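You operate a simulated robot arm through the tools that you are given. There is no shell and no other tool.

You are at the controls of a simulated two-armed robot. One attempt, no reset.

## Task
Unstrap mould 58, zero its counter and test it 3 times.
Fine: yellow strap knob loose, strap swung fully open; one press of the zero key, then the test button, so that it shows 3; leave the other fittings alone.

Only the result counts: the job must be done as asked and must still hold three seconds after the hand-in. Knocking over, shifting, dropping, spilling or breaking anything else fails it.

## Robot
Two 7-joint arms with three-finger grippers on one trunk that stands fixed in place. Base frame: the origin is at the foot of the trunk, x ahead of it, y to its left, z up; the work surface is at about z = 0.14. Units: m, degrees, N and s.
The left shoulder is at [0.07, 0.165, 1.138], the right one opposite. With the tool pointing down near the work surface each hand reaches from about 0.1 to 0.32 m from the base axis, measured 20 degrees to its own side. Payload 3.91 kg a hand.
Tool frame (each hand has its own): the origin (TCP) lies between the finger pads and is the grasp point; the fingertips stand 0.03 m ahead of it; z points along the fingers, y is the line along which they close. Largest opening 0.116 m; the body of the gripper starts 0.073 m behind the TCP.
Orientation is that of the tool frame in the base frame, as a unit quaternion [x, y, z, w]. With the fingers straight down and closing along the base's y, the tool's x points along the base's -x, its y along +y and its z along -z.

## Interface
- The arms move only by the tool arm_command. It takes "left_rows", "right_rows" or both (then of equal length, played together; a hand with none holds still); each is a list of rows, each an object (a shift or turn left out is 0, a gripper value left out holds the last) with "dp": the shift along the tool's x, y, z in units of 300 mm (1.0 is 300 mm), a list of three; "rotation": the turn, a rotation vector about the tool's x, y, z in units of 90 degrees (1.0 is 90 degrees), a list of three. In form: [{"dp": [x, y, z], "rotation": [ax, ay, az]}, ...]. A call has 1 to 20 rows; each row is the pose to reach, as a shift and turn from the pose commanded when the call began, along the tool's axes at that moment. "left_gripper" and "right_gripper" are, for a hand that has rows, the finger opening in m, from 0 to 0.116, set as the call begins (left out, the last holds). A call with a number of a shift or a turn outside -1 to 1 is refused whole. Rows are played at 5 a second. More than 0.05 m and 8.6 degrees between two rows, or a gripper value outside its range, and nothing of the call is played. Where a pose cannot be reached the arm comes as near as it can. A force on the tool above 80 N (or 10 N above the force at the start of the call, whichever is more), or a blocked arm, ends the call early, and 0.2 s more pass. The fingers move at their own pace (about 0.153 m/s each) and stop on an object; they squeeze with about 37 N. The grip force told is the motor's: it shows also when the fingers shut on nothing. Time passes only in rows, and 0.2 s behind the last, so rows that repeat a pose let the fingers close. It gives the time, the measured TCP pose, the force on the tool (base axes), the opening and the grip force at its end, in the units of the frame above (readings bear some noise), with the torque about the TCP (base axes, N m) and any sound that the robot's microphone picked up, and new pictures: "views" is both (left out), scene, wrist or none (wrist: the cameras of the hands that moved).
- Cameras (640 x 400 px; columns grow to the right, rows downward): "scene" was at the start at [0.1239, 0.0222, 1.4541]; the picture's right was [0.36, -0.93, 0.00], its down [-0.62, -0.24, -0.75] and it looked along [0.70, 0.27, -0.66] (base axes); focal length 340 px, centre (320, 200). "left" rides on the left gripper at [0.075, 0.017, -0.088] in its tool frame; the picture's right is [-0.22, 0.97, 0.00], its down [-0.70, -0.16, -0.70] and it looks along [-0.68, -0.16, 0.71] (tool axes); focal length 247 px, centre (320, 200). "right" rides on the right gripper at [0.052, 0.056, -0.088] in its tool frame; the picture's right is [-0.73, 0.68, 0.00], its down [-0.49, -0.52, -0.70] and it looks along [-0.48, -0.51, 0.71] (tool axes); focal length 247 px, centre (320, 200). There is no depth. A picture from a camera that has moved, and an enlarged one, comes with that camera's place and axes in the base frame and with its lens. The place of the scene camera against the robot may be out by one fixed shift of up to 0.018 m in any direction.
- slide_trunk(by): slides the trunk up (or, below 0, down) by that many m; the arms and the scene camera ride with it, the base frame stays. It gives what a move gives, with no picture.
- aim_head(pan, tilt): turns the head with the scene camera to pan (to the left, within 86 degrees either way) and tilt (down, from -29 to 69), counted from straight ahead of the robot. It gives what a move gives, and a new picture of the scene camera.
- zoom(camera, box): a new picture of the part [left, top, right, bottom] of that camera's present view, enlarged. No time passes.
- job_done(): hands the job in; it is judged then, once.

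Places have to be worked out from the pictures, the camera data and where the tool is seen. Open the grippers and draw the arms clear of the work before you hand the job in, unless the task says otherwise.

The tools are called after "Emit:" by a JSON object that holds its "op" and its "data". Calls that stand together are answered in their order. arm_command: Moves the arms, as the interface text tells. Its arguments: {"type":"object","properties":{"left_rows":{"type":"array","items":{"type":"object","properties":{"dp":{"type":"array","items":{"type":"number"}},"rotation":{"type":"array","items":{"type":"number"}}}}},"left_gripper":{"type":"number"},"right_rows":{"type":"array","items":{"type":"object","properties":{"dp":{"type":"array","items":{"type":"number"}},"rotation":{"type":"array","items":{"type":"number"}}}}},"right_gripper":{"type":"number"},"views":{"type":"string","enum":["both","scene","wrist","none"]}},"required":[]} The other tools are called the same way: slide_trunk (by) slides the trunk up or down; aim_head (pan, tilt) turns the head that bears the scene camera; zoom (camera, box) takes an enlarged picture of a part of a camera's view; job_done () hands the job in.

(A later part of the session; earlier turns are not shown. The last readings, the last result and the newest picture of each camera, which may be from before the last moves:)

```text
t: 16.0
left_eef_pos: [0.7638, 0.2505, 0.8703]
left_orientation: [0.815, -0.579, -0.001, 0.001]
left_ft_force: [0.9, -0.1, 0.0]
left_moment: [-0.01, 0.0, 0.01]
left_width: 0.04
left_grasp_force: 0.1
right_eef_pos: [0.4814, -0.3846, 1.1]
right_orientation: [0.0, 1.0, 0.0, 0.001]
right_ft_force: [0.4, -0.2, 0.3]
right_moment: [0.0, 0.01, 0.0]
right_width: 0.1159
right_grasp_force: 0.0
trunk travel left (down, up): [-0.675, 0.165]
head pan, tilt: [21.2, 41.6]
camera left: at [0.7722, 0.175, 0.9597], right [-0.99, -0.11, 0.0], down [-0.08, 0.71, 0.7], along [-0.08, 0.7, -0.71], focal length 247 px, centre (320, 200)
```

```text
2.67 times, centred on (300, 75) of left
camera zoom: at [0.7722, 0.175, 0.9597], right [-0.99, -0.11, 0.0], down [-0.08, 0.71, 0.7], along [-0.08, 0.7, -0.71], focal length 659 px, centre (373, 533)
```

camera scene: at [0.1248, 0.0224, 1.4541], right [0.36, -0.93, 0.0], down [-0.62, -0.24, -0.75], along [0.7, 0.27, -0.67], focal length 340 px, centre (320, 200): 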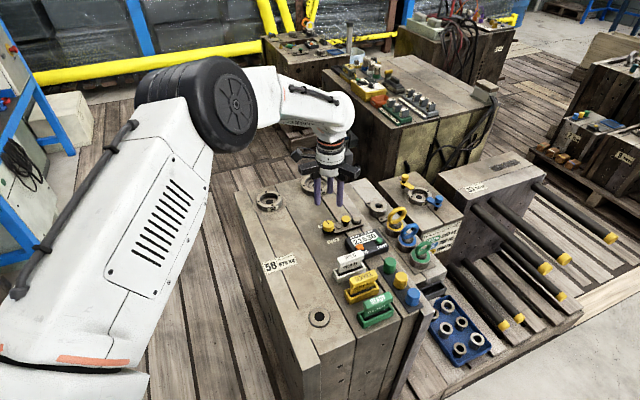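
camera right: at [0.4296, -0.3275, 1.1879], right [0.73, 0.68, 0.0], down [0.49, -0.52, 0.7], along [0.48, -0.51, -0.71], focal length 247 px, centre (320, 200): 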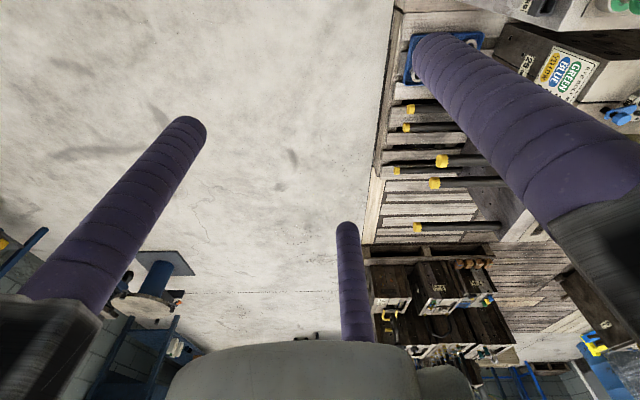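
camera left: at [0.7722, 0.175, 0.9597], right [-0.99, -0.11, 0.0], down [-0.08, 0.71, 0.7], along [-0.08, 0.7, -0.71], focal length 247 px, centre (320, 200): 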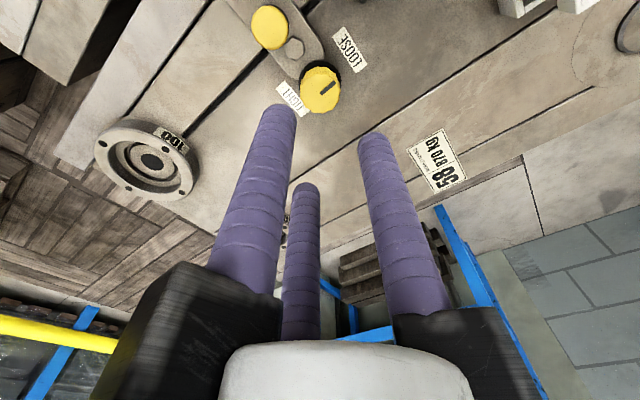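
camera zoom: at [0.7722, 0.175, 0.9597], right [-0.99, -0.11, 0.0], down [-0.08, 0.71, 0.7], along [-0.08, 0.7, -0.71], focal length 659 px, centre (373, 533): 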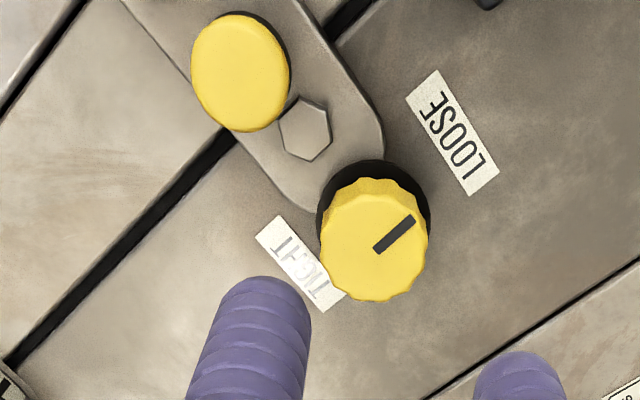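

The knob now points at LOOSE, and the strap's tip lies only under the knob's flange, so the strap can pivot about the big hex bolt. The counter blocks the near side, so it should open clockwise, towards +x/+y. I bring the closed fingers above the counter side of the handle with two fingers facing it, and look.

Emit:
{"op": "arm_command", "data": {"left_rows": [{"dp": [0.04, 0.002, 0], "rotation": [0, 0, -0.056]}, {"dp": [0.08, 0.004, 0], "rotation": [0, 0, -0.111]}, {"dp": [0.12, 0.006, 0], "rotation": [0, 0, -0.167]}, {"dp": [0.16, 0.008, 0], "rotation": [0, 0, -0.222]}, {"dp": [0.198, 0.01, 0], "rotation": [0, 0, -0.278]}, {"dp": [0.198, 0.01, 0], "rotation": [0, 0, -0.278]}], "left_gripper": 0.0, "views": "wrist"}}

Emit:
{"op": "zoom", "data": {"camera": "left", "box": [200, 0, 440, 150]}}

Emit:
{"op": "zoom", "data": {"camera": "scene", "box": [300, 180, 396, 255]}}

```text
t: 17.4
left_eef_pos: [0.7806, 0.1935, 0.8698]
left_orientation: [0.921, -0.389, 0.0, -0.001]
left_ft_force: [0.0, -0.5, 0.5]
left_moment: [-0.02, 0.04, 0.0]
left_width: 0.0091
left_grasp_force: 37.0
right_eef_pos: [0.4814, -0.3837, 1.1008]
right_orientation: [0.0, 1.0, 0.0, 0.0]
right_ft_force: [-0.6, 0.1, -0.1]
right_moment: [-0.02, -0.02, 0.0]
right_width: 0.1156
right_grasp_force: 0.1
trunk travel left (down, up): [-0.675, 0.165]
head pan, tilt: [21.2, 41.6]
camera left: at [0.8206, 0.1282, 0.9601], right [-0.85, -0.52, 0.0], down [-0.37, 0.61, 0.7], along [-0.36, 0.6, -0.71], focal length 247 px, centre (320, 200)
```

left: 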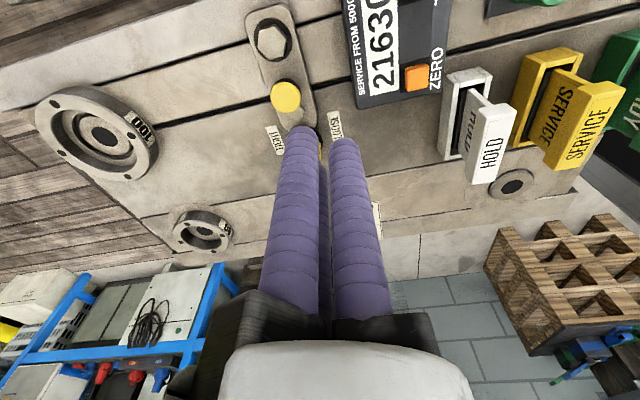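

```text
2.67 times, centred on (320, 75) of left
camera zoom: at [0.8206, 0.1282, 0.9601], right [-0.85, -0.52, 0.0], down [-0.37, 0.61, 0.7], along [-0.36, 0.6, -0.71], focal length 659 px, centre (320, 533)
```

zoom: 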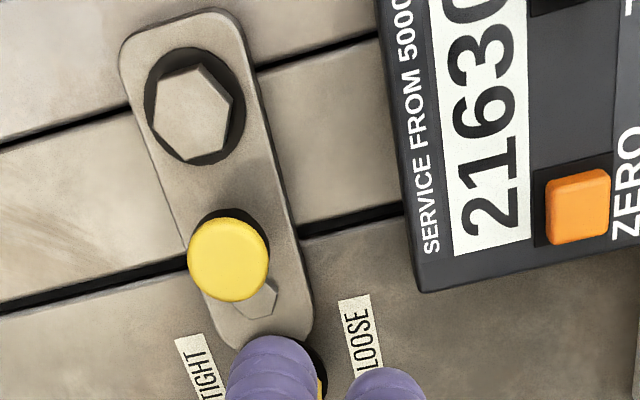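

```text
5.33 times, centred on (348, 218) of scene
camera zoom: at [0.1238, 0.0223, 1.4542], right [0.36, -0.93, 0.0], down [-0.62, -0.24, -0.75], along [0.7, 0.27, -0.66], focal length 1811 px, centre (171, 107)
```

zoom: 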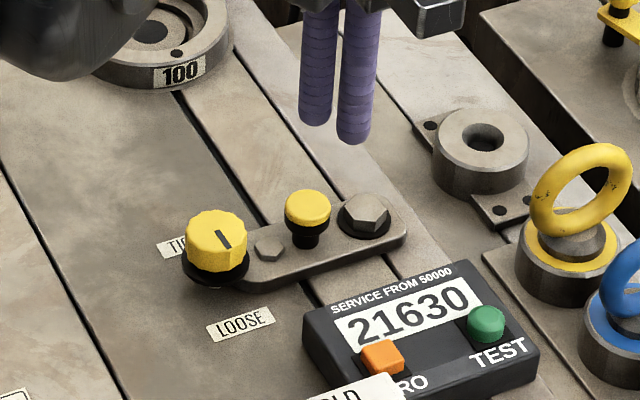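

The closed cluster is about 29 mm from the handle axis on its counter side, with about 10 mm to spare to the counter. I descend to TCP z 0.768, with the fingertips above the strap and nut.

Emit:
{"op": "arm_command", "data": {"left_rows": [{"dp": [0, 0, 0.1]}, {"dp": [0, 0, 0.2]}, {"dp": [0, 0, 0.28]}, {"dp": [0, 0, 0.34]}, {"dp": [0, 0, 0.34]}], "views": "wrist"}}

Emit:
{"op": "zoom", "data": {"camera": "left", "box": [200, 0, 440, 150]}}

Emit:
{"op": "zoom", "data": {"camera": "scene", "box": [300, 180, 396, 255]}}

```text
t: 18.6
left_eef_pos: [0.7812, 0.1933, 0.7699]
left_orientation: [0.921, -0.39, 0.0, 0.001]
left_ft_force: [-0.8, -0.4, -0.1]
left_moment: [-0.01, 0.02, 0.01]
left_width: 0.0093
left_grasp_force: 36.4
right_eef_pos: [0.48, -0.3845, 1.1003]
right_orientation: [-0.001, 1.0, 0.0, 0.0]
right_ft_force: [0.1, 0.4, -0.3]
right_moment: [-0.01, -0.02, 0.03]
right_width: 0.1163
right_grasp_force: 0.1
trunk travel left (down, up): [-0.675, 0.165]
head pan, tilt: [21.2, 41.6]
camera left: at [0.8206, 0.1281, 0.858], right [-0.86, -0.52, 0.0], down [-0.37, 0.61, 0.7], along [-0.36, 0.6, -0.71], focal length 247 px, centre (320, 200)
```

left: 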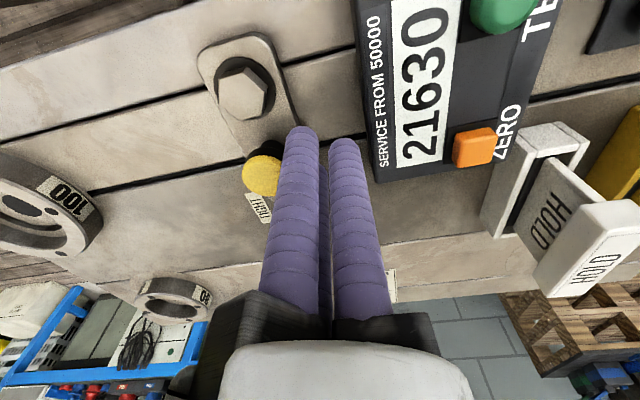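

```text
2.67 times, centred on (320, 75) of left
camera zoom: at [0.8206, 0.1281, 0.858], right [-0.86, -0.52, 0.0], down [-0.37, 0.61, 0.7], along [-0.36, 0.6, -0.71], focal length 659 px, centre (320, 533)
```

zoom: 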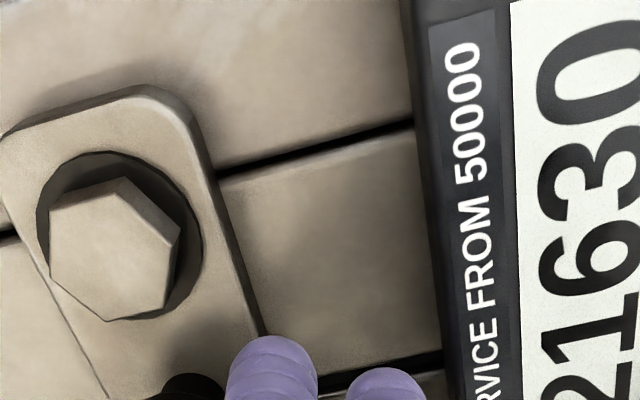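

```text
5.33 times, centred on (348, 218) of scene
camera zoom: at [0.1235, 0.022, 1.4542], right [0.36, -0.93, 0.0], down [-0.62, -0.24, -0.75], along [0.7, 0.27, -0.66], focal length 1811 px, centre (171, 107)
```

zoom: 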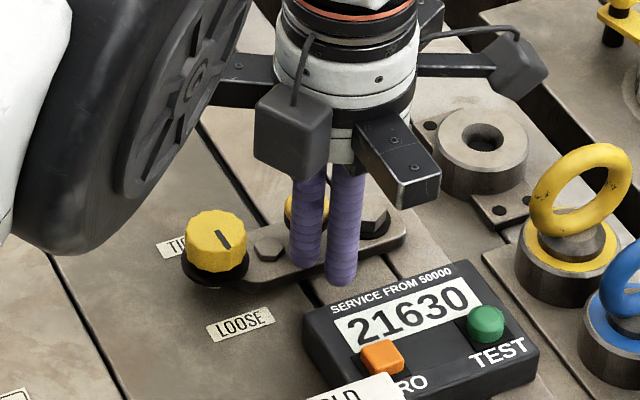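

The fingers are beside the handle at the right height with no contact. I start pushing it along an arc about the pivot, clockwise, up to 22.5°, watching the force.

Emit:
{"op": "arm_command", "data": {"left_rows": [{"dp": [-0.0117, -0.0173, 0], "rotation": [0, 0, 0.0833]}, {"dp": [-0.0211, -0.036, 0], "rotation": [0, 0, 0.1667]}, {"dp": [-0.028, -0.0557, 0], "rotation": [0, 0, 0.25]}, {"dp": [-0.028, -0.0557, 0], "rotation": [0, 0, 0.25]}], "views": "wrist"}}

Emit:
{"op": "zoom", "data": {"camera": "scene", "box": [300, 180, 396, 255]}}

```text
t: 19.6
left_eef_pos: [0.7877, 0.2121, 0.7669]
left_orientation: [0.827, -0.562, 0.0, 0.0]
left_ft_force: [-1.3, -1.9, -1.3]
left_moment: [-0.04, 0.02, -0.05]
left_width: 0.0088
left_grasp_force: 37.2
right_eef_pos: [0.4808, -0.384, 1.101]
right_orientation: [0.0, 1.0, 0.001, 0.0]
right_ft_force: [0.1, -0.1, -0.2]
right_moment: [-0.05, -0.01, -0.02]
right_width: 0.116
right_grasp_force: 0.0
trunk travel left (down, up): [-0.675, 0.165]
head pan, tilt: [21.2, 41.6]
camera left: at [0.7985, 0.1358, 0.8577], right [-0.99, -0.15, 0.0], down [-0.11, 0.71, 0.7], along [-0.11, 0.69, -0.71], focal length 247 px, centre (320, 200)
```

left: 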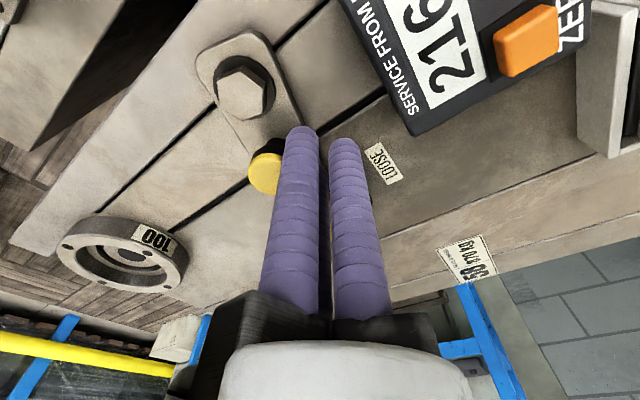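

```text
5.33 times, centred on (348, 218) of scene
camera zoom: at [0.1239, 0.0217, 1.4541], right [0.36, -0.93, 0.0], down [-0.62, -0.24, -0.75], along [0.7, 0.27, -0.66], focal length 1811 px, centre (171, 107)
```

zoom: 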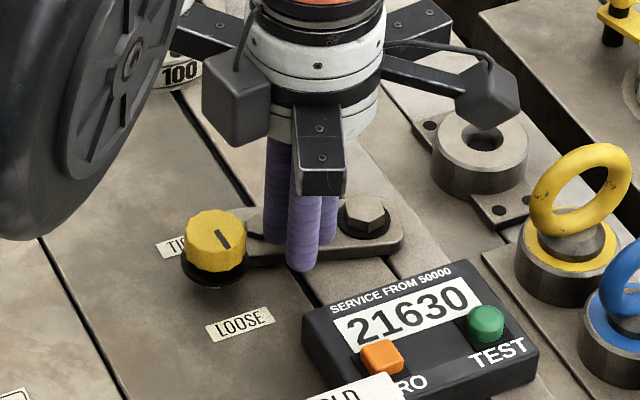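

The strap is swinging clockwise with the hand at only about 2 N. I continue along the arc to 60°.

Emit:
{"op": "arm_command", "data": {"left_rows": [{"dp": [-0.0117, -0.0173, 0], "rotation": [0, 0, 0.0833]}, {"dp": [-0.0211, -0.036, 0], "rotation": [0, 0, 0.1667]}, {"dp": [-0.028, -0.0558, 0], "rotation": [0, 0, 0.25]}, {"dp": [-0.0322, -0.0762, 0], "rotation": [0, 0, 0.3333]}, {"dp": [-0.0337, -0.0971, 0], "rotation": [0, 0, 0.4167]}, {"dp": [-0.0337, -0.0971, 0], "rotation": [0, 0, 0.4167]}], "views": "wrist"}}

Emit:
{"op": "zoom", "data": {"camera": "scene", "box": [300, 180, 396, 255]}}

```text
t: 21.0
left_eef_pos: [0.8101, 0.2321, 0.7681]
left_orientation: [-0.603, 0.798, 0.0, 0.0]
left_ft_force: [-1.7, 0.5, 0.7]
left_moment: [0.02, 0.01, -0.04]
left_width: 0.0091
left_grasp_force: 37.2
right_eef_pos: [0.4815, -0.3844, 1.1004]
right_orientation: [0.001, 1.0, 0.0, -0.001]
right_ft_force: [-0.3, 0.4, 0.2]
right_moment: [-0.04, 0.01, 0.01]
right_width: 0.1161
right_grasp_force: 0.0
trunk travel left (down, up): [-0.675, 0.165]
head pan, tilt: [21.2, 41.6]
camera left: at [0.7733, 0.1647, 0.8578], right [-0.88, 0.48, 0.0], down [0.34, 0.63, 0.7], along [0.34, 0.61, -0.71], focal length 247 px, centre (320, 200)
```

left: 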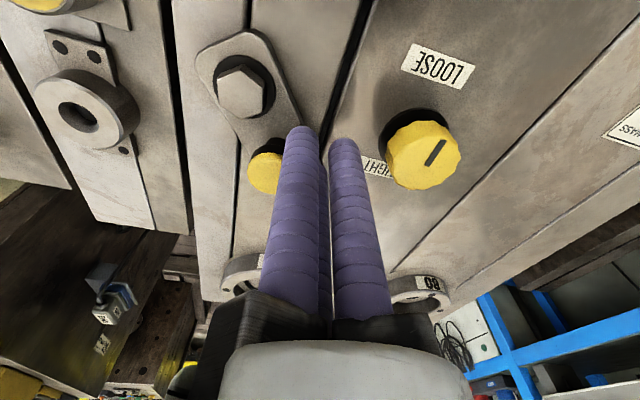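

```text
5.33 times, centred on (348, 218) of scene
camera zoom: at [0.1237, 0.0219, 1.4542], right [0.36, -0.93, 0.0], down [-0.62, -0.24, -0.75], along [0.7, 0.27, -0.66], focal length 1811 px, centre (171, 107)
```

zoom: 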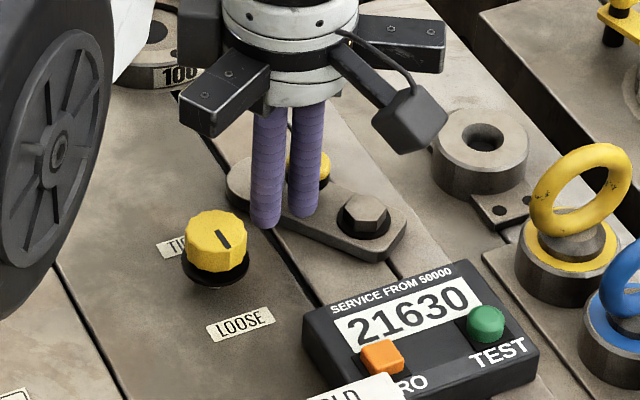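

The strap is well clear of the knob and still moves freely. I continue another 30°.

Emit:
{"op": "arm_command", "data": {"left_rows": [{"dp": [-0.0117, -0.0173, 0], "rotation": [0, 0, 0.0833]}, {"dp": [-0.0211, -0.036, 0], "rotation": [0, 0, 0.1667]}, {"dp": [-0.028, -0.0557, 0], "rotation": [0, 0, 0.25]}, {"dp": [-0.0322, -0.0762, 0], "rotation": [0, 0, 0.3333]}, {"dp": [-0.0322, -0.0762, 0], "rotation": [0, 0, 0.3333]}], "views": "wrist"}}

Emit:
{"op": "zoom", "data": {"camera": "scene", "box": [300, 180, 396, 255]}}

```text
t: 22.2
left_eef_pos: [0.8196, 0.2428, 0.7718]
left_orientation: [-0.375, 0.927, 0.0, 0.0]
left_ft_force: [0.3, -0.6, -0.2]
left_moment: [-0.01, -0.06, -0.02]
left_width: 0.0091
left_grasp_force: 36.6
left hand out of reach, approached as far as the arm can: row 2, 3, 4, 5
right_eef_pos: [0.4803, -0.3842, 1.1]
right_orientation: [0.001, 1.0, 0.0, -0.001]
right_ft_force: [0.1, -0.4, -0.2]
right_moment: [0.01, 0.0, 0.01]
right_width: 0.1162
right_grasp_force: 0.1
trunk travel left (down, up): [-0.675, 0.165]
head pan, tilt: [21.2, 41.6]
camera left: at [0.7541, 0.203, 0.8617], right [-0.52, 0.86, 0.0], down [0.61, 0.37, 0.7], along [0.6, 0.36, -0.71], focal length 247 px, centre (320, 200)
```

left: 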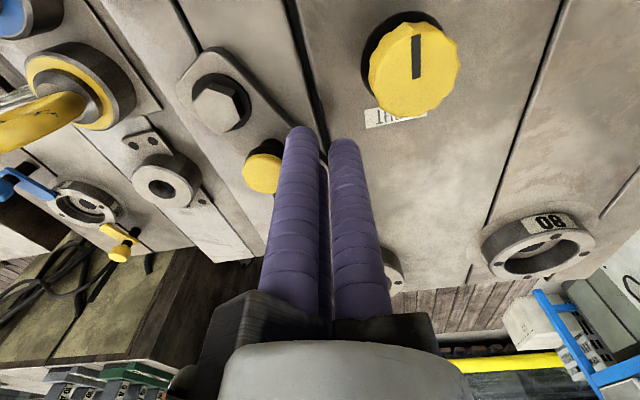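

```text
5.33 times, centred on (348, 218) of scene
camera zoom: at [0.1236, 0.0221, 1.4542], right [0.36, -0.93, 0.0], down [-0.62, -0.24, -0.75], along [0.7, 0.27, -0.66], focal length 1811 px, centre (171, 107)
```

zoom: 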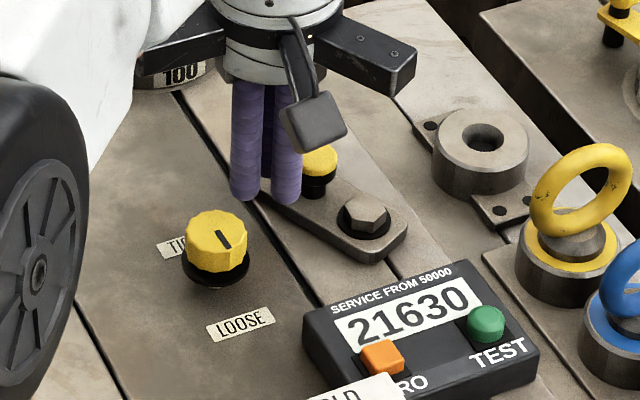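

At full stretch the left arm can't follow further: the strap has turned about 56° and the hand stopped near x 0.82. I back off from the handle, lift, and then re-approach with the tool tilted forward for more reach.

Emit:
{"op": "arm_command", "data": {"left_rows": [{"dp": [0.036, 0.035, 0]}, {"dp": [0.072, 0.07, 0]}, {"dp": [0.072, 0.07, -0.07]}, {"dp": [0.072, 0.07, -0.14]}, {"dp": [0.072, 0.07, -0.14]}], "views": "wrist"}}

Emit:
{"op": "zoom", "data": {"camera": "scene", "box": [300, 180, 396, 255]}}

Emit:
{"op": "zoom", "data": {"camera": "left", "box": [120, 0, 440, 200]}}

```text
t: 23.4
left_eef_pos: [0.7908, 0.2426, 0.8098]
left_orientation: [-0.376, 0.927, 0.0, -0.003]
left_ft_force: [1.0, -0.2, -0.6]
left_moment: [0.02, 0.01, 0.02]
left_width: 0.0092
left_grasp_force: 36.9
right_eef_pos: [0.4848, -0.3841, 1.0984]
right_orientation: [0.0, 1.0, -0.001, -0.002]
right_ft_force: [0.0, 0.6, 0.1]
right_moment: [-0.02, 0.05, -0.02]
right_width: 0.1162
right_grasp_force: 0.0
trunk travel left (down, up): [-0.675, 0.165]
head pan, tilt: [21.2, 41.6]
camera left: at [0.7272, 0.2025, 0.9003], right [-0.52, 0.86, 0.0], down [0.61, 0.37, 0.7], along [0.6, 0.36, -0.72], focal length 247 px, centre (320, 200)
```

left: 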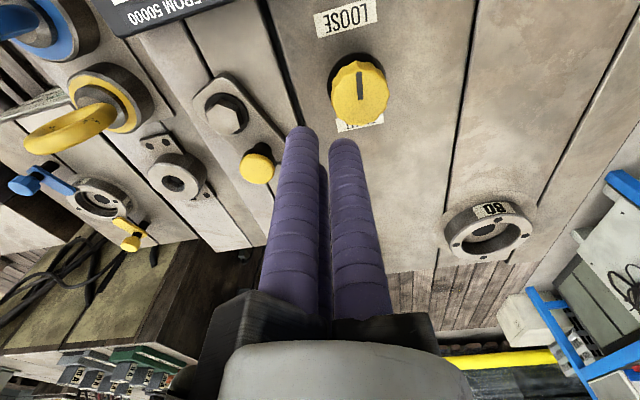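

```text
5.33 times, centred on (348, 218) of scene
camera zoom: at [0.1283, 0.0223, 1.4536], right [0.36, -0.93, 0.0], down [-0.62, -0.24, -0.75], along [0.69, 0.27, -0.67], focal length 1811 px, centre (171, 107)
```

zoom: 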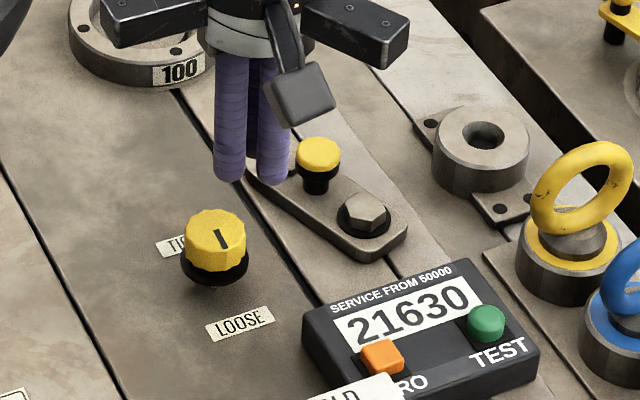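

```text
2.00 times, centred on (280, 100) of left
camera zoom: at [0.7272, 0.2025, 0.9003], right [-0.52, 0.86, 0.0], down [0.61, 0.37, 0.7], along [0.6, 0.36, -0.72], focal length 494 px, centre (400, 400)
```

zoom: 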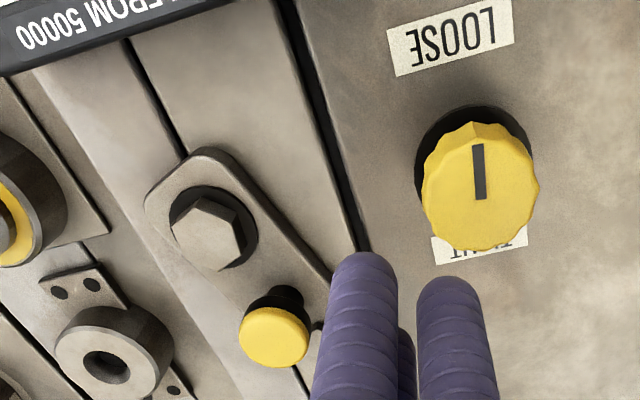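

The strap is now turned about 70°, with the handle near [0.844, 0.220]. I tilt the tool 20° forward at a safe height behind the handle to regain reach.

Emit:
{"op": "arm_command", "data": {"left_rows": [{"dp": [-0.004, -0.017, 0], "rotation": [0.052, -0.053, 0]}, {"dp": [-0.009, -0.034, 0], "rotation": [0.103, -0.106, 0]}, {"dp": [-0.013, -0.051, 0], "rotation": [0.155, -0.159, 0]}, {"dp": [-0.013, -0.051, 0], "rotation": [0.155, -0.159, 0]}], "views": "wrist"}}

Emit:
{"op": "zoom", "data": {"camera": "scene", "box": [300, 180, 396, 255]}}

Emit:
{"op": "zoom", "data": {"camera": "left", "box": [120, 0, 440, 200]}}

```text
t: 24.4
left_eef_pos: [0.804, 0.2348, 0.8135]
left_orientation: [-0.369, 0.913, -0.066, 0.161]
left_ft_force: [-0.8, 0.3, -0.2]
left_moment: [0.01, 0.03, 0.0]
left_width: 0.0091
left_grasp_force: 37.0
right_eef_pos: [0.4807, -0.3849, 1.1006]
right_orientation: [0.0, 1.0, 0.0, 0.0]
right_ft_force: [-0.4, 0.1, 0.2]
right_moment: [0.03, 0.0, -0.01]
right_width: 0.116
right_grasp_force: 0.1
trunk travel left (down, up): [-0.675, 0.165]
head pan, tilt: [21.2, 41.6]
camera left: at [0.7118, 0.1946, 0.8754], right [-0.49, 0.86, -0.18], down [0.33, 0.37, 0.87], along [0.81, 0.36, -0.47], focal length 247 px, centre (320, 200)
```

left: 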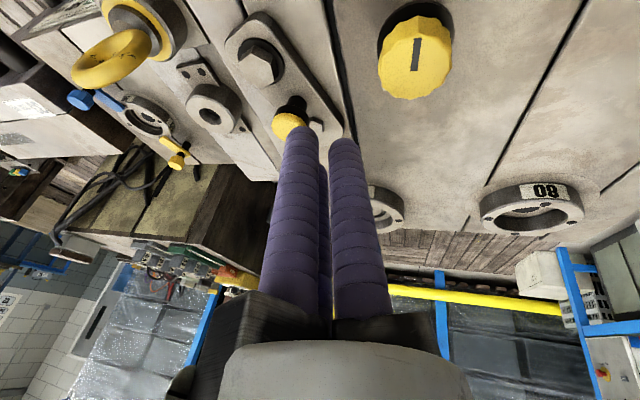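

```text
5.33 times, centred on (348, 218) of scene
camera zoom: at [0.1245, 0.0222, 1.4541], right [0.36, -0.93, 0.0], down [-0.62, -0.24, -0.75], along [0.7, 0.27, -0.66], focal length 1811 px, centre (171, 107)
```

zoom: 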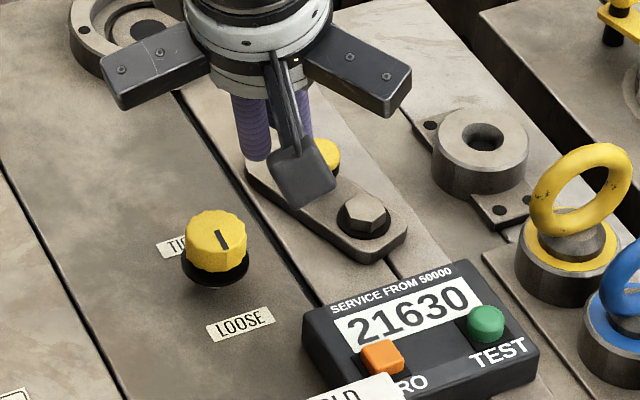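

```text
2.00 times, centred on (280, 100) of left
camera zoom: at [0.7118, 0.1946, 0.8754], right [-0.49, 0.86, -0.18], down [0.33, 0.37, 0.87], along [0.81, 0.36, -0.47], focal length 494 px, centre (400, 400)
```

zoom: 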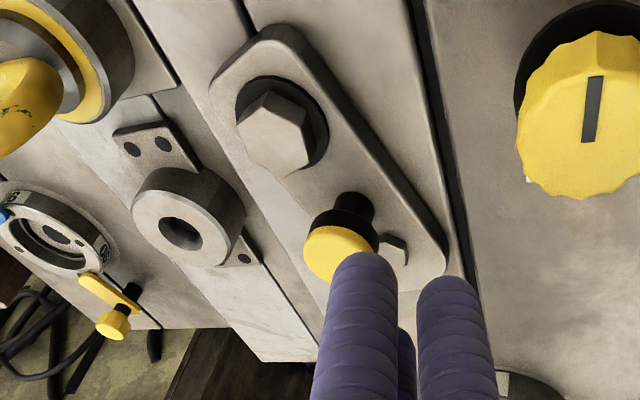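

The tilt was reached with the hand still clear behind the handle. I descend 43 mm there, before pushing on.

Emit:
{"op": "arm_command", "data": {"left_rows": [{"dp": [0.0117, 0.0114, 0.0449]}, {"dp": [0.0234, 0.0228, 0.0898]}, {"dp": [0.0351, 0.0342, 0.1347]}, {"dp": [0.0351, 0.0342, 0.1347]}], "views": "wrist"}}

Emit:
{"op": "zoom", "data": {"camera": "scene", "box": [300, 180, 396, 255]}}

Emit:
{"op": "zoom", "data": {"camera": "left", "box": [120, 0, 440, 200]}}

```text
t: 25.4
left_eef_pos: [0.8038, 0.2343, 0.7723]
left_orientation: [-0.369, 0.913, -0.066, 0.161]
left_ft_force: [0.2, 0.2, 0.5]
left_moment: [-0.01, 0.02, 0.0]
left_width: 0.0088
left_grasp_force: 37.3
right_eef_pos: [0.4815, -0.384, 1.1003]
right_orientation: [0.0, 1.0, -0.001, 0.0]
right_ft_force: [1.0, -0.2, 0.4]
right_moment: [0.02, -0.01, 0.03]
right_width: 0.1159
right_grasp_force: 0.1
trunk travel left (down, up): [-0.675, 0.165]
head pan, tilt: [21.2, 41.6]
camera left: at [0.7115, 0.1948, 0.8332], right [-0.49, 0.86, -0.18], down [0.33, 0.37, 0.87], along [0.81, 0.36, -0.47], focal length 247 px, centre (320, 200)
```

left: 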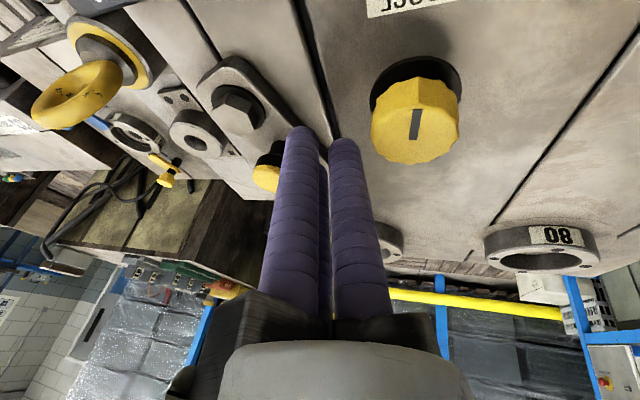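

```text
5.33 times, centred on (348, 218) of scene
camera zoom: at [0.1237, 0.0221, 1.4542], right [0.36, -0.93, 0.0], down [-0.62, -0.24, -0.75], along [0.7, 0.27, -0.66], focal length 1811 px, centre (171, 107)
```

zoom: 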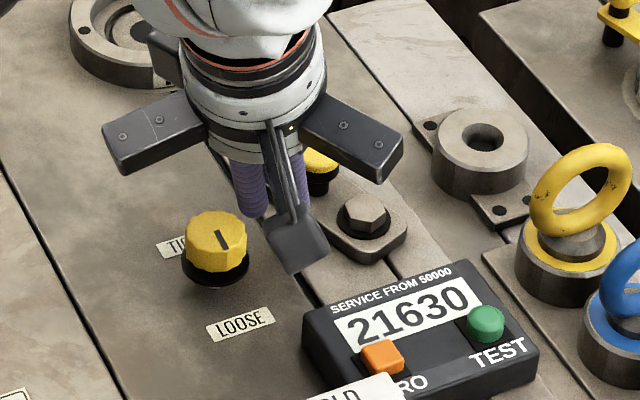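

```text
2.00 times, centred on (280, 100) of left
camera zoom: at [0.7115, 0.1948, 0.8332], right [-0.49, 0.86, -0.18], down [0.33, 0.37, 0.87], along [0.81, 0.36, -0.47], focal length 494 px, centre (400, 400)
```

zoom: 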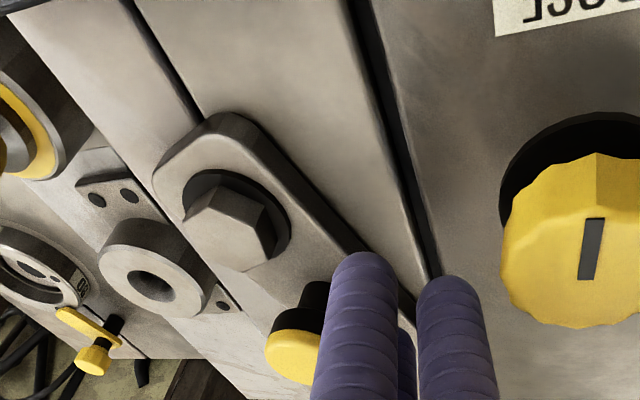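

The fingertips are just behind the handle with no contact force. I push on in +x along the arc, towards a strap angle of about 45° (90° swung).

Emit:
{"op": "arm_command", "data": {"left_rows": [{"dp": [-0.0078, -0.014, 0.0056]}, {"dp": [-0.0157, -0.0279, 0.0112]}, {"dp": [-0.025, -0.036, 0.0157]}, {"dp": [-0.0344, -0.0442, 0.0202]}, {"dp": [-0.0422, -0.0537, 0.0247]}, {"dp": [-0.0501, -0.0631, 0.0291]}, {"dp": [-0.0501, -0.0631, 0.0291]}], "views": "wrist"}}

Emit:
{"op": "zoom", "data": {"camera": "scene", "box": [300, 180, 396, 255]}}

Emit:
{"op": "zoom", "data": {"camera": "left", "box": [120, 0, 440, 200]}}

```text
t: 27.0
left_eef_pos: [0.8272, 0.2311, 0.7715]
left_orientation: [-0.37, 0.913, -0.066, 0.161]
left_ft_force: [-2.6, 0.4, 0.9]
left_moment: [-0.01, 0.07, -0.02]
left_width: 0.009
left_grasp_force: 36.9
right_eef_pos: [0.4804, -0.383, 1.0996]
right_orientation: [0.001, 1.0, 0.0, 0.0]
right_ft_force: [0.4, 0.6, 0.0]
right_moment: [-0.02, -0.01, 0.0]
right_width: 0.1163
right_grasp_force: 0.1
trunk travel left (down, up): [-0.675, 0.165]
head pan, tilt: [21.2, 41.6]
camera left: at [0.7364, 0.1914, 0.8332], right [-0.49, 0.86, -0.18], down [0.34, 0.37, 0.87], along [0.81, 0.36, -0.47], focal length 247 px, centre (320, 200)
```

left: 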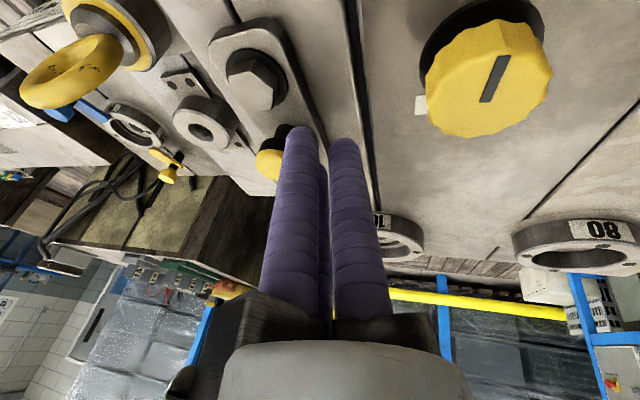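

```text
5.33 times, centred on (348, 218) of scene
camera zoom: at [0.1236, 0.0222, 1.4542], right [0.36, -0.93, 0.0], down [-0.62, -0.24, -0.75], along [0.7, 0.27, -0.66], focal length 1811 px, centre (171, 107)
```

zoom: 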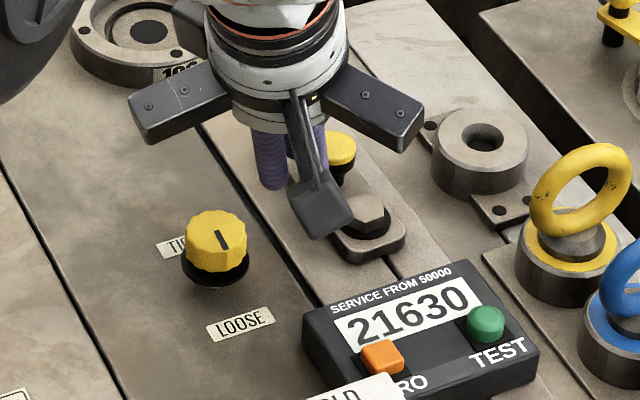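

```text
2.00 times, centred on (280, 100) of left
camera zoom: at [0.7364, 0.1914, 0.8332], right [-0.49, 0.86, -0.18], down [0.34, 0.37, 0.87], along [0.81, 0.36, -0.47], focal length 494 px, centre (400, 400)
```

zoom: 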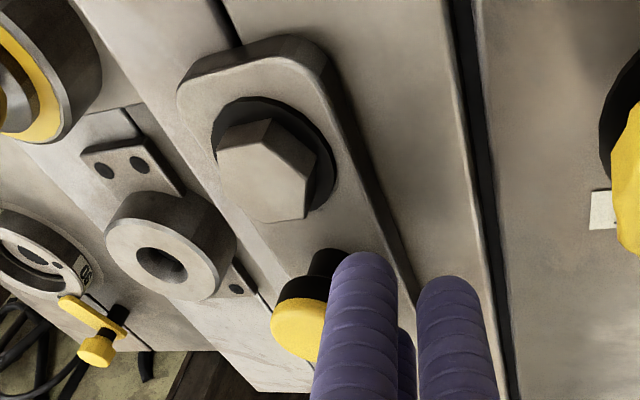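

The strap has now swung about 90° with only 2.6 N of resistance. I keep pushing gently to find its end stop.

Emit:
{"op": "arm_command", "data": {"left_rows": [{"dp": [-0.006, -0.011, 0.0044]}, {"dp": [-0.012, -0.0219, 0.0087]}, {"dp": [-0.0158, -0.0337, 0.0127]}, {"dp": [-0.0196, -0.0455, 0.0166]}, {"dp": [-0.0196, -0.0455, 0.0166]}], "views": "wrist"}}

Emit:
{"op": "zoom", "data": {"camera": "scene", "box": [300, 180, 396, 255]}}

Emit:
{"op": "zoom", "data": {"camera": "left", "box": [120, 0, 440, 200]}}

```text
t: 28.4
left_eef_pos: [0.8314, 0.2305, 0.7664]
left_orientation: [-0.366, 0.917, -0.053, 0.149]
left_ft_force: [-46.2, 17.0, 20.3]
left_moment: [0.33, 0.26, -0.11]
left_width: 0.0089
left_grasp_force: 37.4
right_eef_pos: [0.476, -0.3851, 1.1017]
right_orientation: [0.002, 1.0, 0.0, 0.002]
right_ft_force: [-0.5, 0.0, -0.9]
right_moment: [-0.01, 0.0, -0.04]
right_width: 0.1161
right_grasp_force: 0.0
trunk travel left (down, up): [-0.675, 0.165]
head pan, tilt: [21.2, 41.6]
stopped in row 5 (left hand): the force on the tool passed its limit at 80 N (the readings are from after the stop); the commanded pose is now the measured one
camera left: at [0.7408, 0.1904, 0.8292], right [-0.49, 0.86, -0.15], down [0.36, 0.36, 0.86], along [0.79, 0.36, -0.49], focal length 247 px, centre (320, 200)
```

left: 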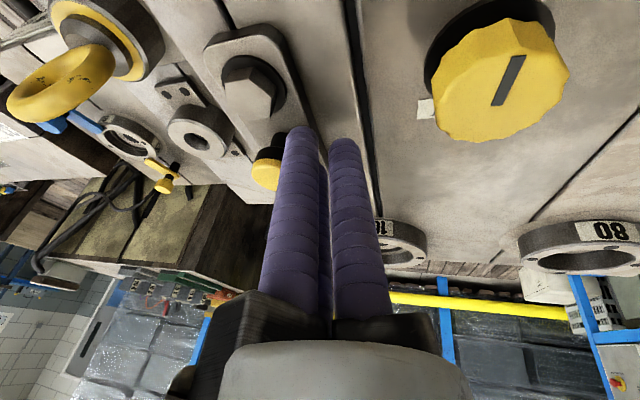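

```text
5.33 times, centred on (348, 218) of scene
camera zoom: at [0.1177, 0.0221, 1.4549], right [0.36, -0.93, 0.0], down [-0.62, -0.24, -0.75], along [0.7, 0.27, -0.66], focal length 1811 px, centre (171, 107)
```

zoom: 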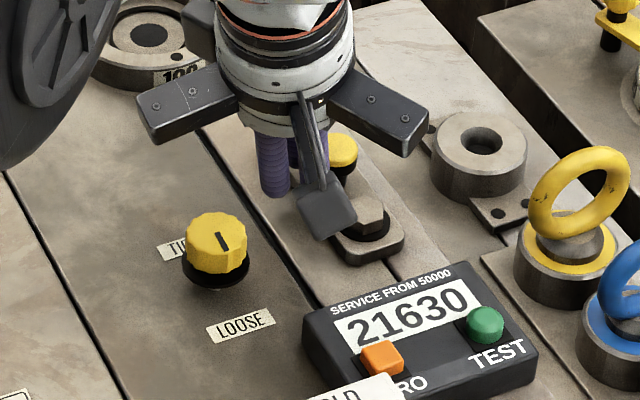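

```text
2.00 times, centred on (280, 100) of left
camera zoom: at [0.7408, 0.1904, 0.8292], right [-0.49, 0.86, -0.15], down [0.36, 0.36, 0.86], along [0.79, 0.36, -0.49], focal length 494 px, centre (400, 400)
```

zoom: 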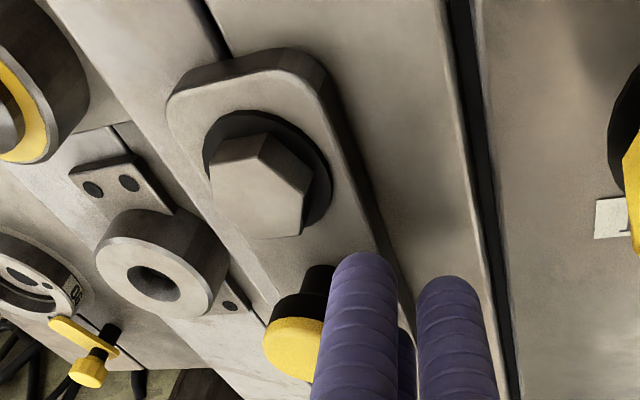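

The strap met its hard stop at about 90° (the force limit was reached with the handle not moving further), so it is fully open. I back away from the handle and lift clear to check.

Emit:
{"op": "arm_command", "data": {"left_rows": [{"dp": [0.005, 0.04, -0.0114]}, {"dp": [0.01, 0.0795, -0.0228]}, {"dp": [-0.0145, 0.0556, -0.1168]}, {"dp": [-0.039, 0.0318, -0.2108]}, {"dp": [-0.0636, 0.0079, -0.3048]}, {"dp": [-0.0636, 0.0079, -0.3048]}], "views": "wrist"}}

Emit:
{"op": "zoom", "data": {"camera": "scene", "box": [300, 180, 396, 255]}}

Emit:
{"op": "zoom", "data": {"camera": "left", "box": [120, 0, 440, 200]}}

```text
t: 29.8
left_eef_pos: [0.8201, 0.241, 0.8535]
left_orientation: [-0.366, 0.916, -0.058, 0.15]
left_ft_force: [-0.3, 0.3, -0.5]
left_moment: [0.01, 0.0, 0.02]
left_width: 0.0093
left_grasp_force: 36.7
right_eef_pos: [0.4824, -0.3862, 1.0987]
right_orientation: [0.002, 1.0, 0.0, 0.0]
right_ft_force: [-0.7, 0.8, -0.1]
right_moment: [-0.01, 0.01, -0.01]
right_width: 0.116
right_grasp_force: 0.0
trunk travel left (down, up): [-0.675, 0.165]
head pan, tilt: [21.2, 41.6]
camera left: at [0.7296, 0.2017, 0.9181], right [-0.49, 0.86, -0.16], down [0.36, 0.36, 0.86], along [0.8, 0.36, -0.48], focal length 247 px, centre (320, 200)
```

left: 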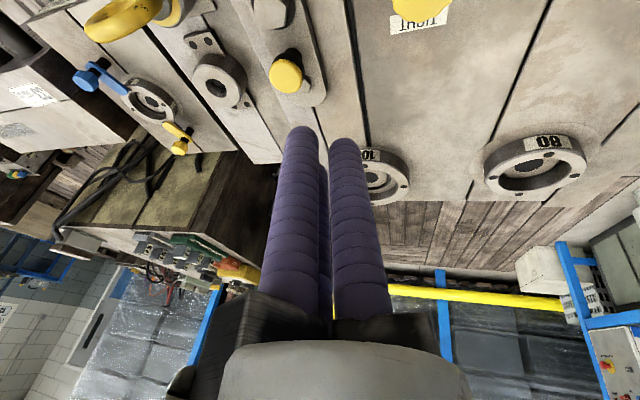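

```text
5.33 times, centred on (348, 218) of scene
camera zoom: at [0.1247, 0.0224, 1.454], right [0.36, -0.93, 0.0], down [-0.62, -0.24, -0.75], along [0.7, 0.27, -0.66], focal length 1811 px, centre (171, 107)
```

zoom: 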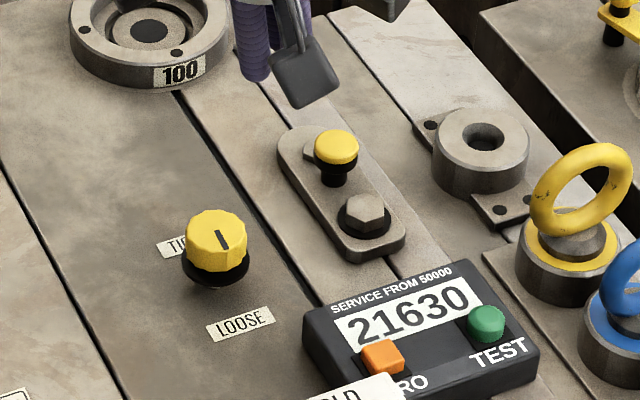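

```text
2.00 times, centred on (280, 100) of left
camera zoom: at [0.7296, 0.2017, 0.9181], right [-0.49, 0.86, -0.16], down [0.36, 0.36, 0.86], along [0.8, 0.36, -0.48], focal length 494 px, centre (400, 400)
```

zoom: 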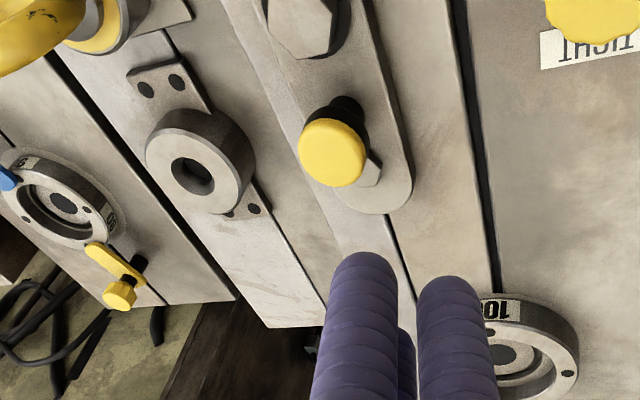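

The strap lies 90° from its closed place, parallel to the grooves, and the knob still points at LOOSE. Next I set the left hand upright again at yaw -45° and bring it above the counter to measure the keys and the HOLD paddle beside them.

Emit:
{"op": "arm_command", "data": {"left_rows": [{"dp": [0.0393, -0.0023, -0.016], "rotation": [0.0005, 0.0206, 0.0885]}, {"dp": [0.0785, -0.0045, -0.0319], "rotation": [0.0009, 0.0413, 0.1771]}, {"dp": [0.1178, -0.0068, -0.0479], "rotation": [0.0014, 0.0619, 0.2656]}, {"dp": [0.1571, -0.0091, -0.0638], "rotation": [0.0018, 0.0825, 0.3542]}, {"dp": [0.1964, -0.0114, -0.0798], "rotation": [0.0023, 0.1032, 0.4427]}, {"dp": [0.2356, -0.0136, -0.0957], "rotation": [0.0027, 0.1238, 0.5313]}, {"dp": [0.2749, -0.0159, -0.1117], "rotation": [0.0032, 0.1445, 0.6198]}, {"dp": [0.3142, -0.0182, -0.1276], "rotation": [0.0036, 0.1651, 0.7084]}, {"dp": [0.3535, -0.0205, -0.1436], "rotation": [0.0041, 0.1857, 0.7969]}, {"dp": [0.3927, -0.0227, -0.1595], "rotation": [0.0045, 0.2064, 0.8855]}, {"dp": [0.432, -0.025, -0.1755], "rotation": [0.005, 0.227, 0.974]}, {"dp": [0.432, -0.025, -0.1755], "rotation": [0.005, 0.227, 0.974]}], "views": "both"}}

Emit:
{"op": "zoom", "data": {"camera": "left", "box": [200, 0, 440, 150]}}

Emit:
{"op": "zoom", "data": {"camera": "scene", "box": [320, 190, 416, 280]}}

```text
t: 32.4
left_eef_pos: [0.7186, 0.1467, 0.8769]
left_orientation: [0.382, 0.924, 0.001, 0.001]
left_ft_force: [-0.6, -0.1, 0.0]
left_moment: [-0.01, 0.01, 0.02]
left_width: 0.0091
left_grasp_force: 36.6
right_eef_pos: [0.4816, -0.3851, 1.0998]
right_orientation: [0.002, 1.0, 0.0, -0.001]
right_ft_force: [0.8, 0.4, 0.4]
right_moment: [0.0, 0.04, 0.01]
right_width: 0.1161
right_grasp_force: 0.1
trunk travel left (down, up): [-0.675, 0.165]
head pan, tilt: [21.2, 41.6]
camera scene: at [0.1241, 0.0224, 1.4541], right [0.36, -0.93, 0.0], down [-0.62, -0.24, -0.75], along [0.7, 0.27, -0.66], focal length 340 px, centre (320, 200)
camera left: at [0.678, 0.2113, 0.966], right [0.85, 0.53, 0.0], down [0.38, -0.61, 0.7], along [0.37, -0.59, -0.71], focal length 247 px, centre (320, 200)
```

scene: 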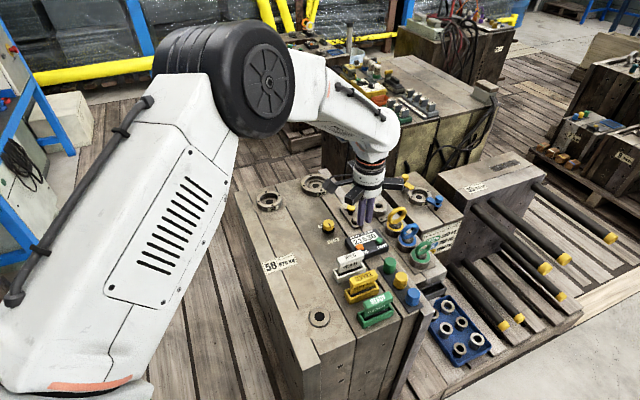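
left: 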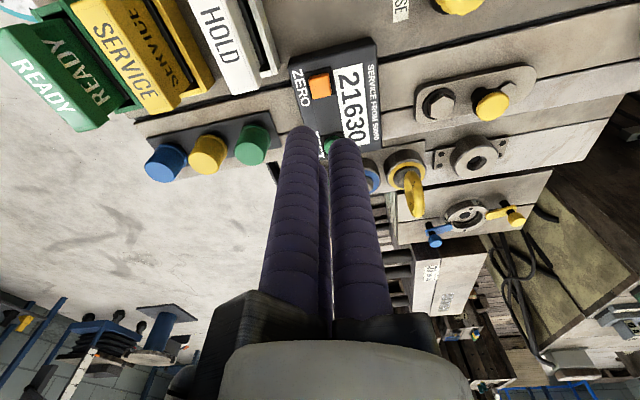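

```text
2.67 times, centred on (320, 75) of left
camera zoom: at [0.678, 0.2113, 0.966], right [0.85, 0.53, 0.0], down [0.38, -0.61, 0.7], along [0.37, -0.59, -0.71], focal length 659 px, centre (320, 533)
```

zoom: 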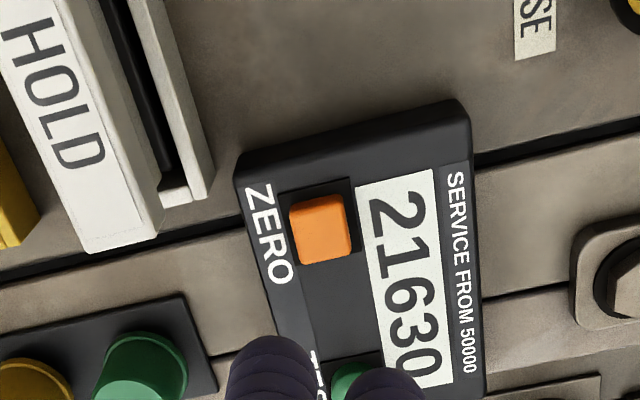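

```text
4.44 times, centred on (368, 235) of scene
camera zoom: at [0.1241, 0.0224, 1.4541], right [0.36, -0.93, 0.0], down [-0.62, -0.24, -0.75], along [0.7, 0.27, -0.66], focal length 1509 px, centre (107, 44)
```

zoom: 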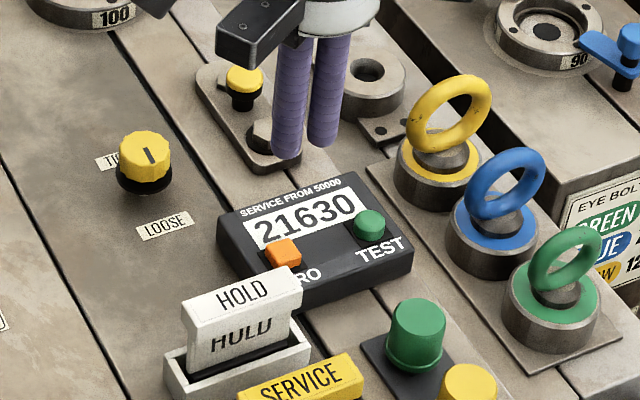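

The ZERO key top is at about [0.720, 0.146, 0.752], almost below the TCP, and the HOLD paddle end (top z 0.794) is about 43 mm away, clear of the closed fingers. I centre over the key and descend to about 10 mm above it.

Emit:
{"op": "arm_command", "data": {"left_rows": [{"dp": [-0.0057, 0.001, 0.07]}, {"dp": [-0.0057, 0.001, 0.14]}, {"dp": [-0.0057, 0.001, 0.21]}, {"dp": [-0.0057, 0.001, 0.277]}, {"dp": [-0.0057, 0.001, 0.277]}], "views": "wrist"}}

Emit:
{"op": "zoom", "data": {"camera": "left", "box": [220, 50, 420, 175]}}

Emit:
{"op": "zoom", "data": {"camera": "scene", "box": [330, 215, 410, 270]}}

```text
t: 33.6
left_eef_pos: [0.7212, 0.1447, 0.7943]
left_orientation: [0.381, 0.924, 0.002, 0.0]
left_ft_force: [0.0, -0.3, 0.0]
left_moment: [0.0, -0.01, 0.05]
left_width: 0.0092
left_grasp_force: 36.7
right_eef_pos: [0.4813, -0.3853, 1.1001]
right_orientation: [0.002, 1.0, 0.0, 0.001]
right_ft_force: [0.8, -0.1, -0.6]
right_moment: [0.0, -0.01, 0.01]
right_width: 0.1162
right_grasp_force: 0.1
trunk travel left (down, up): [-0.675, 0.165]
head pan, tilt: [21.2, 41.6]
camera left: at [0.6794, 0.2098, 0.8833], right [0.85, 0.53, 0.0], down [0.38, -0.61, 0.7], along [0.38, -0.59, -0.71], focal length 247 px, centre (320, 200)
```

left: 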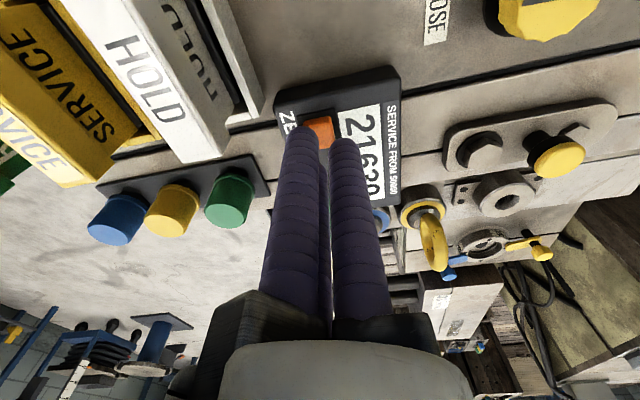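

```text
3.20 times, centred on (320, 112) of left
camera zoom: at [0.6794, 0.2098, 0.8833], right [0.85, 0.53, 0.0], down [0.38, -0.61, 0.7], along [0.38, -0.59, -0.71], focal length 790 px, centre (320, 480)
```

zoom: 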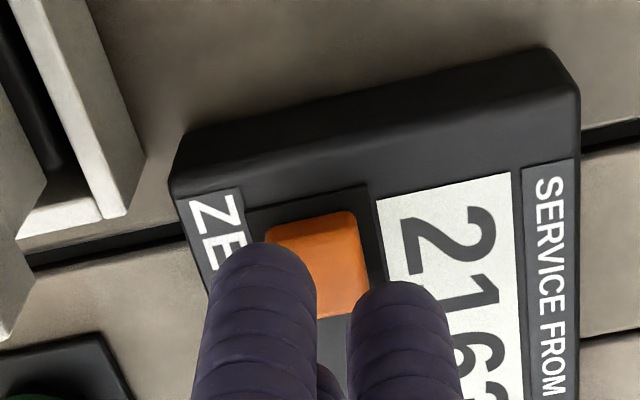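

```text
7.27 times, centred on (370, 242) of scene
camera zoom: at [0.1234, 0.0221, 1.4542], right [0.36, -0.93, 0.0], down [-0.62, -0.24, -0.75], along [0.7, 0.27, -0.66], focal length 2469 px, centre (-44, -109)
```

zoom: 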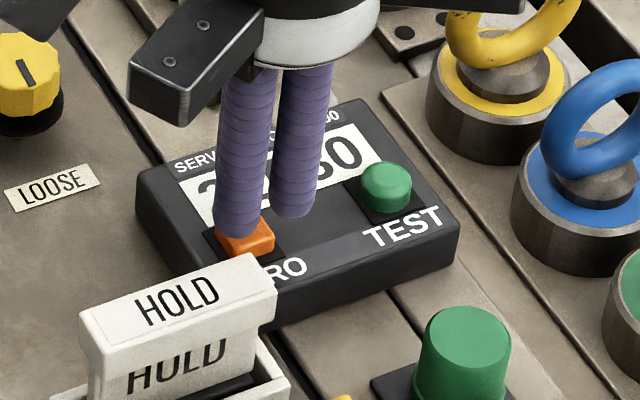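

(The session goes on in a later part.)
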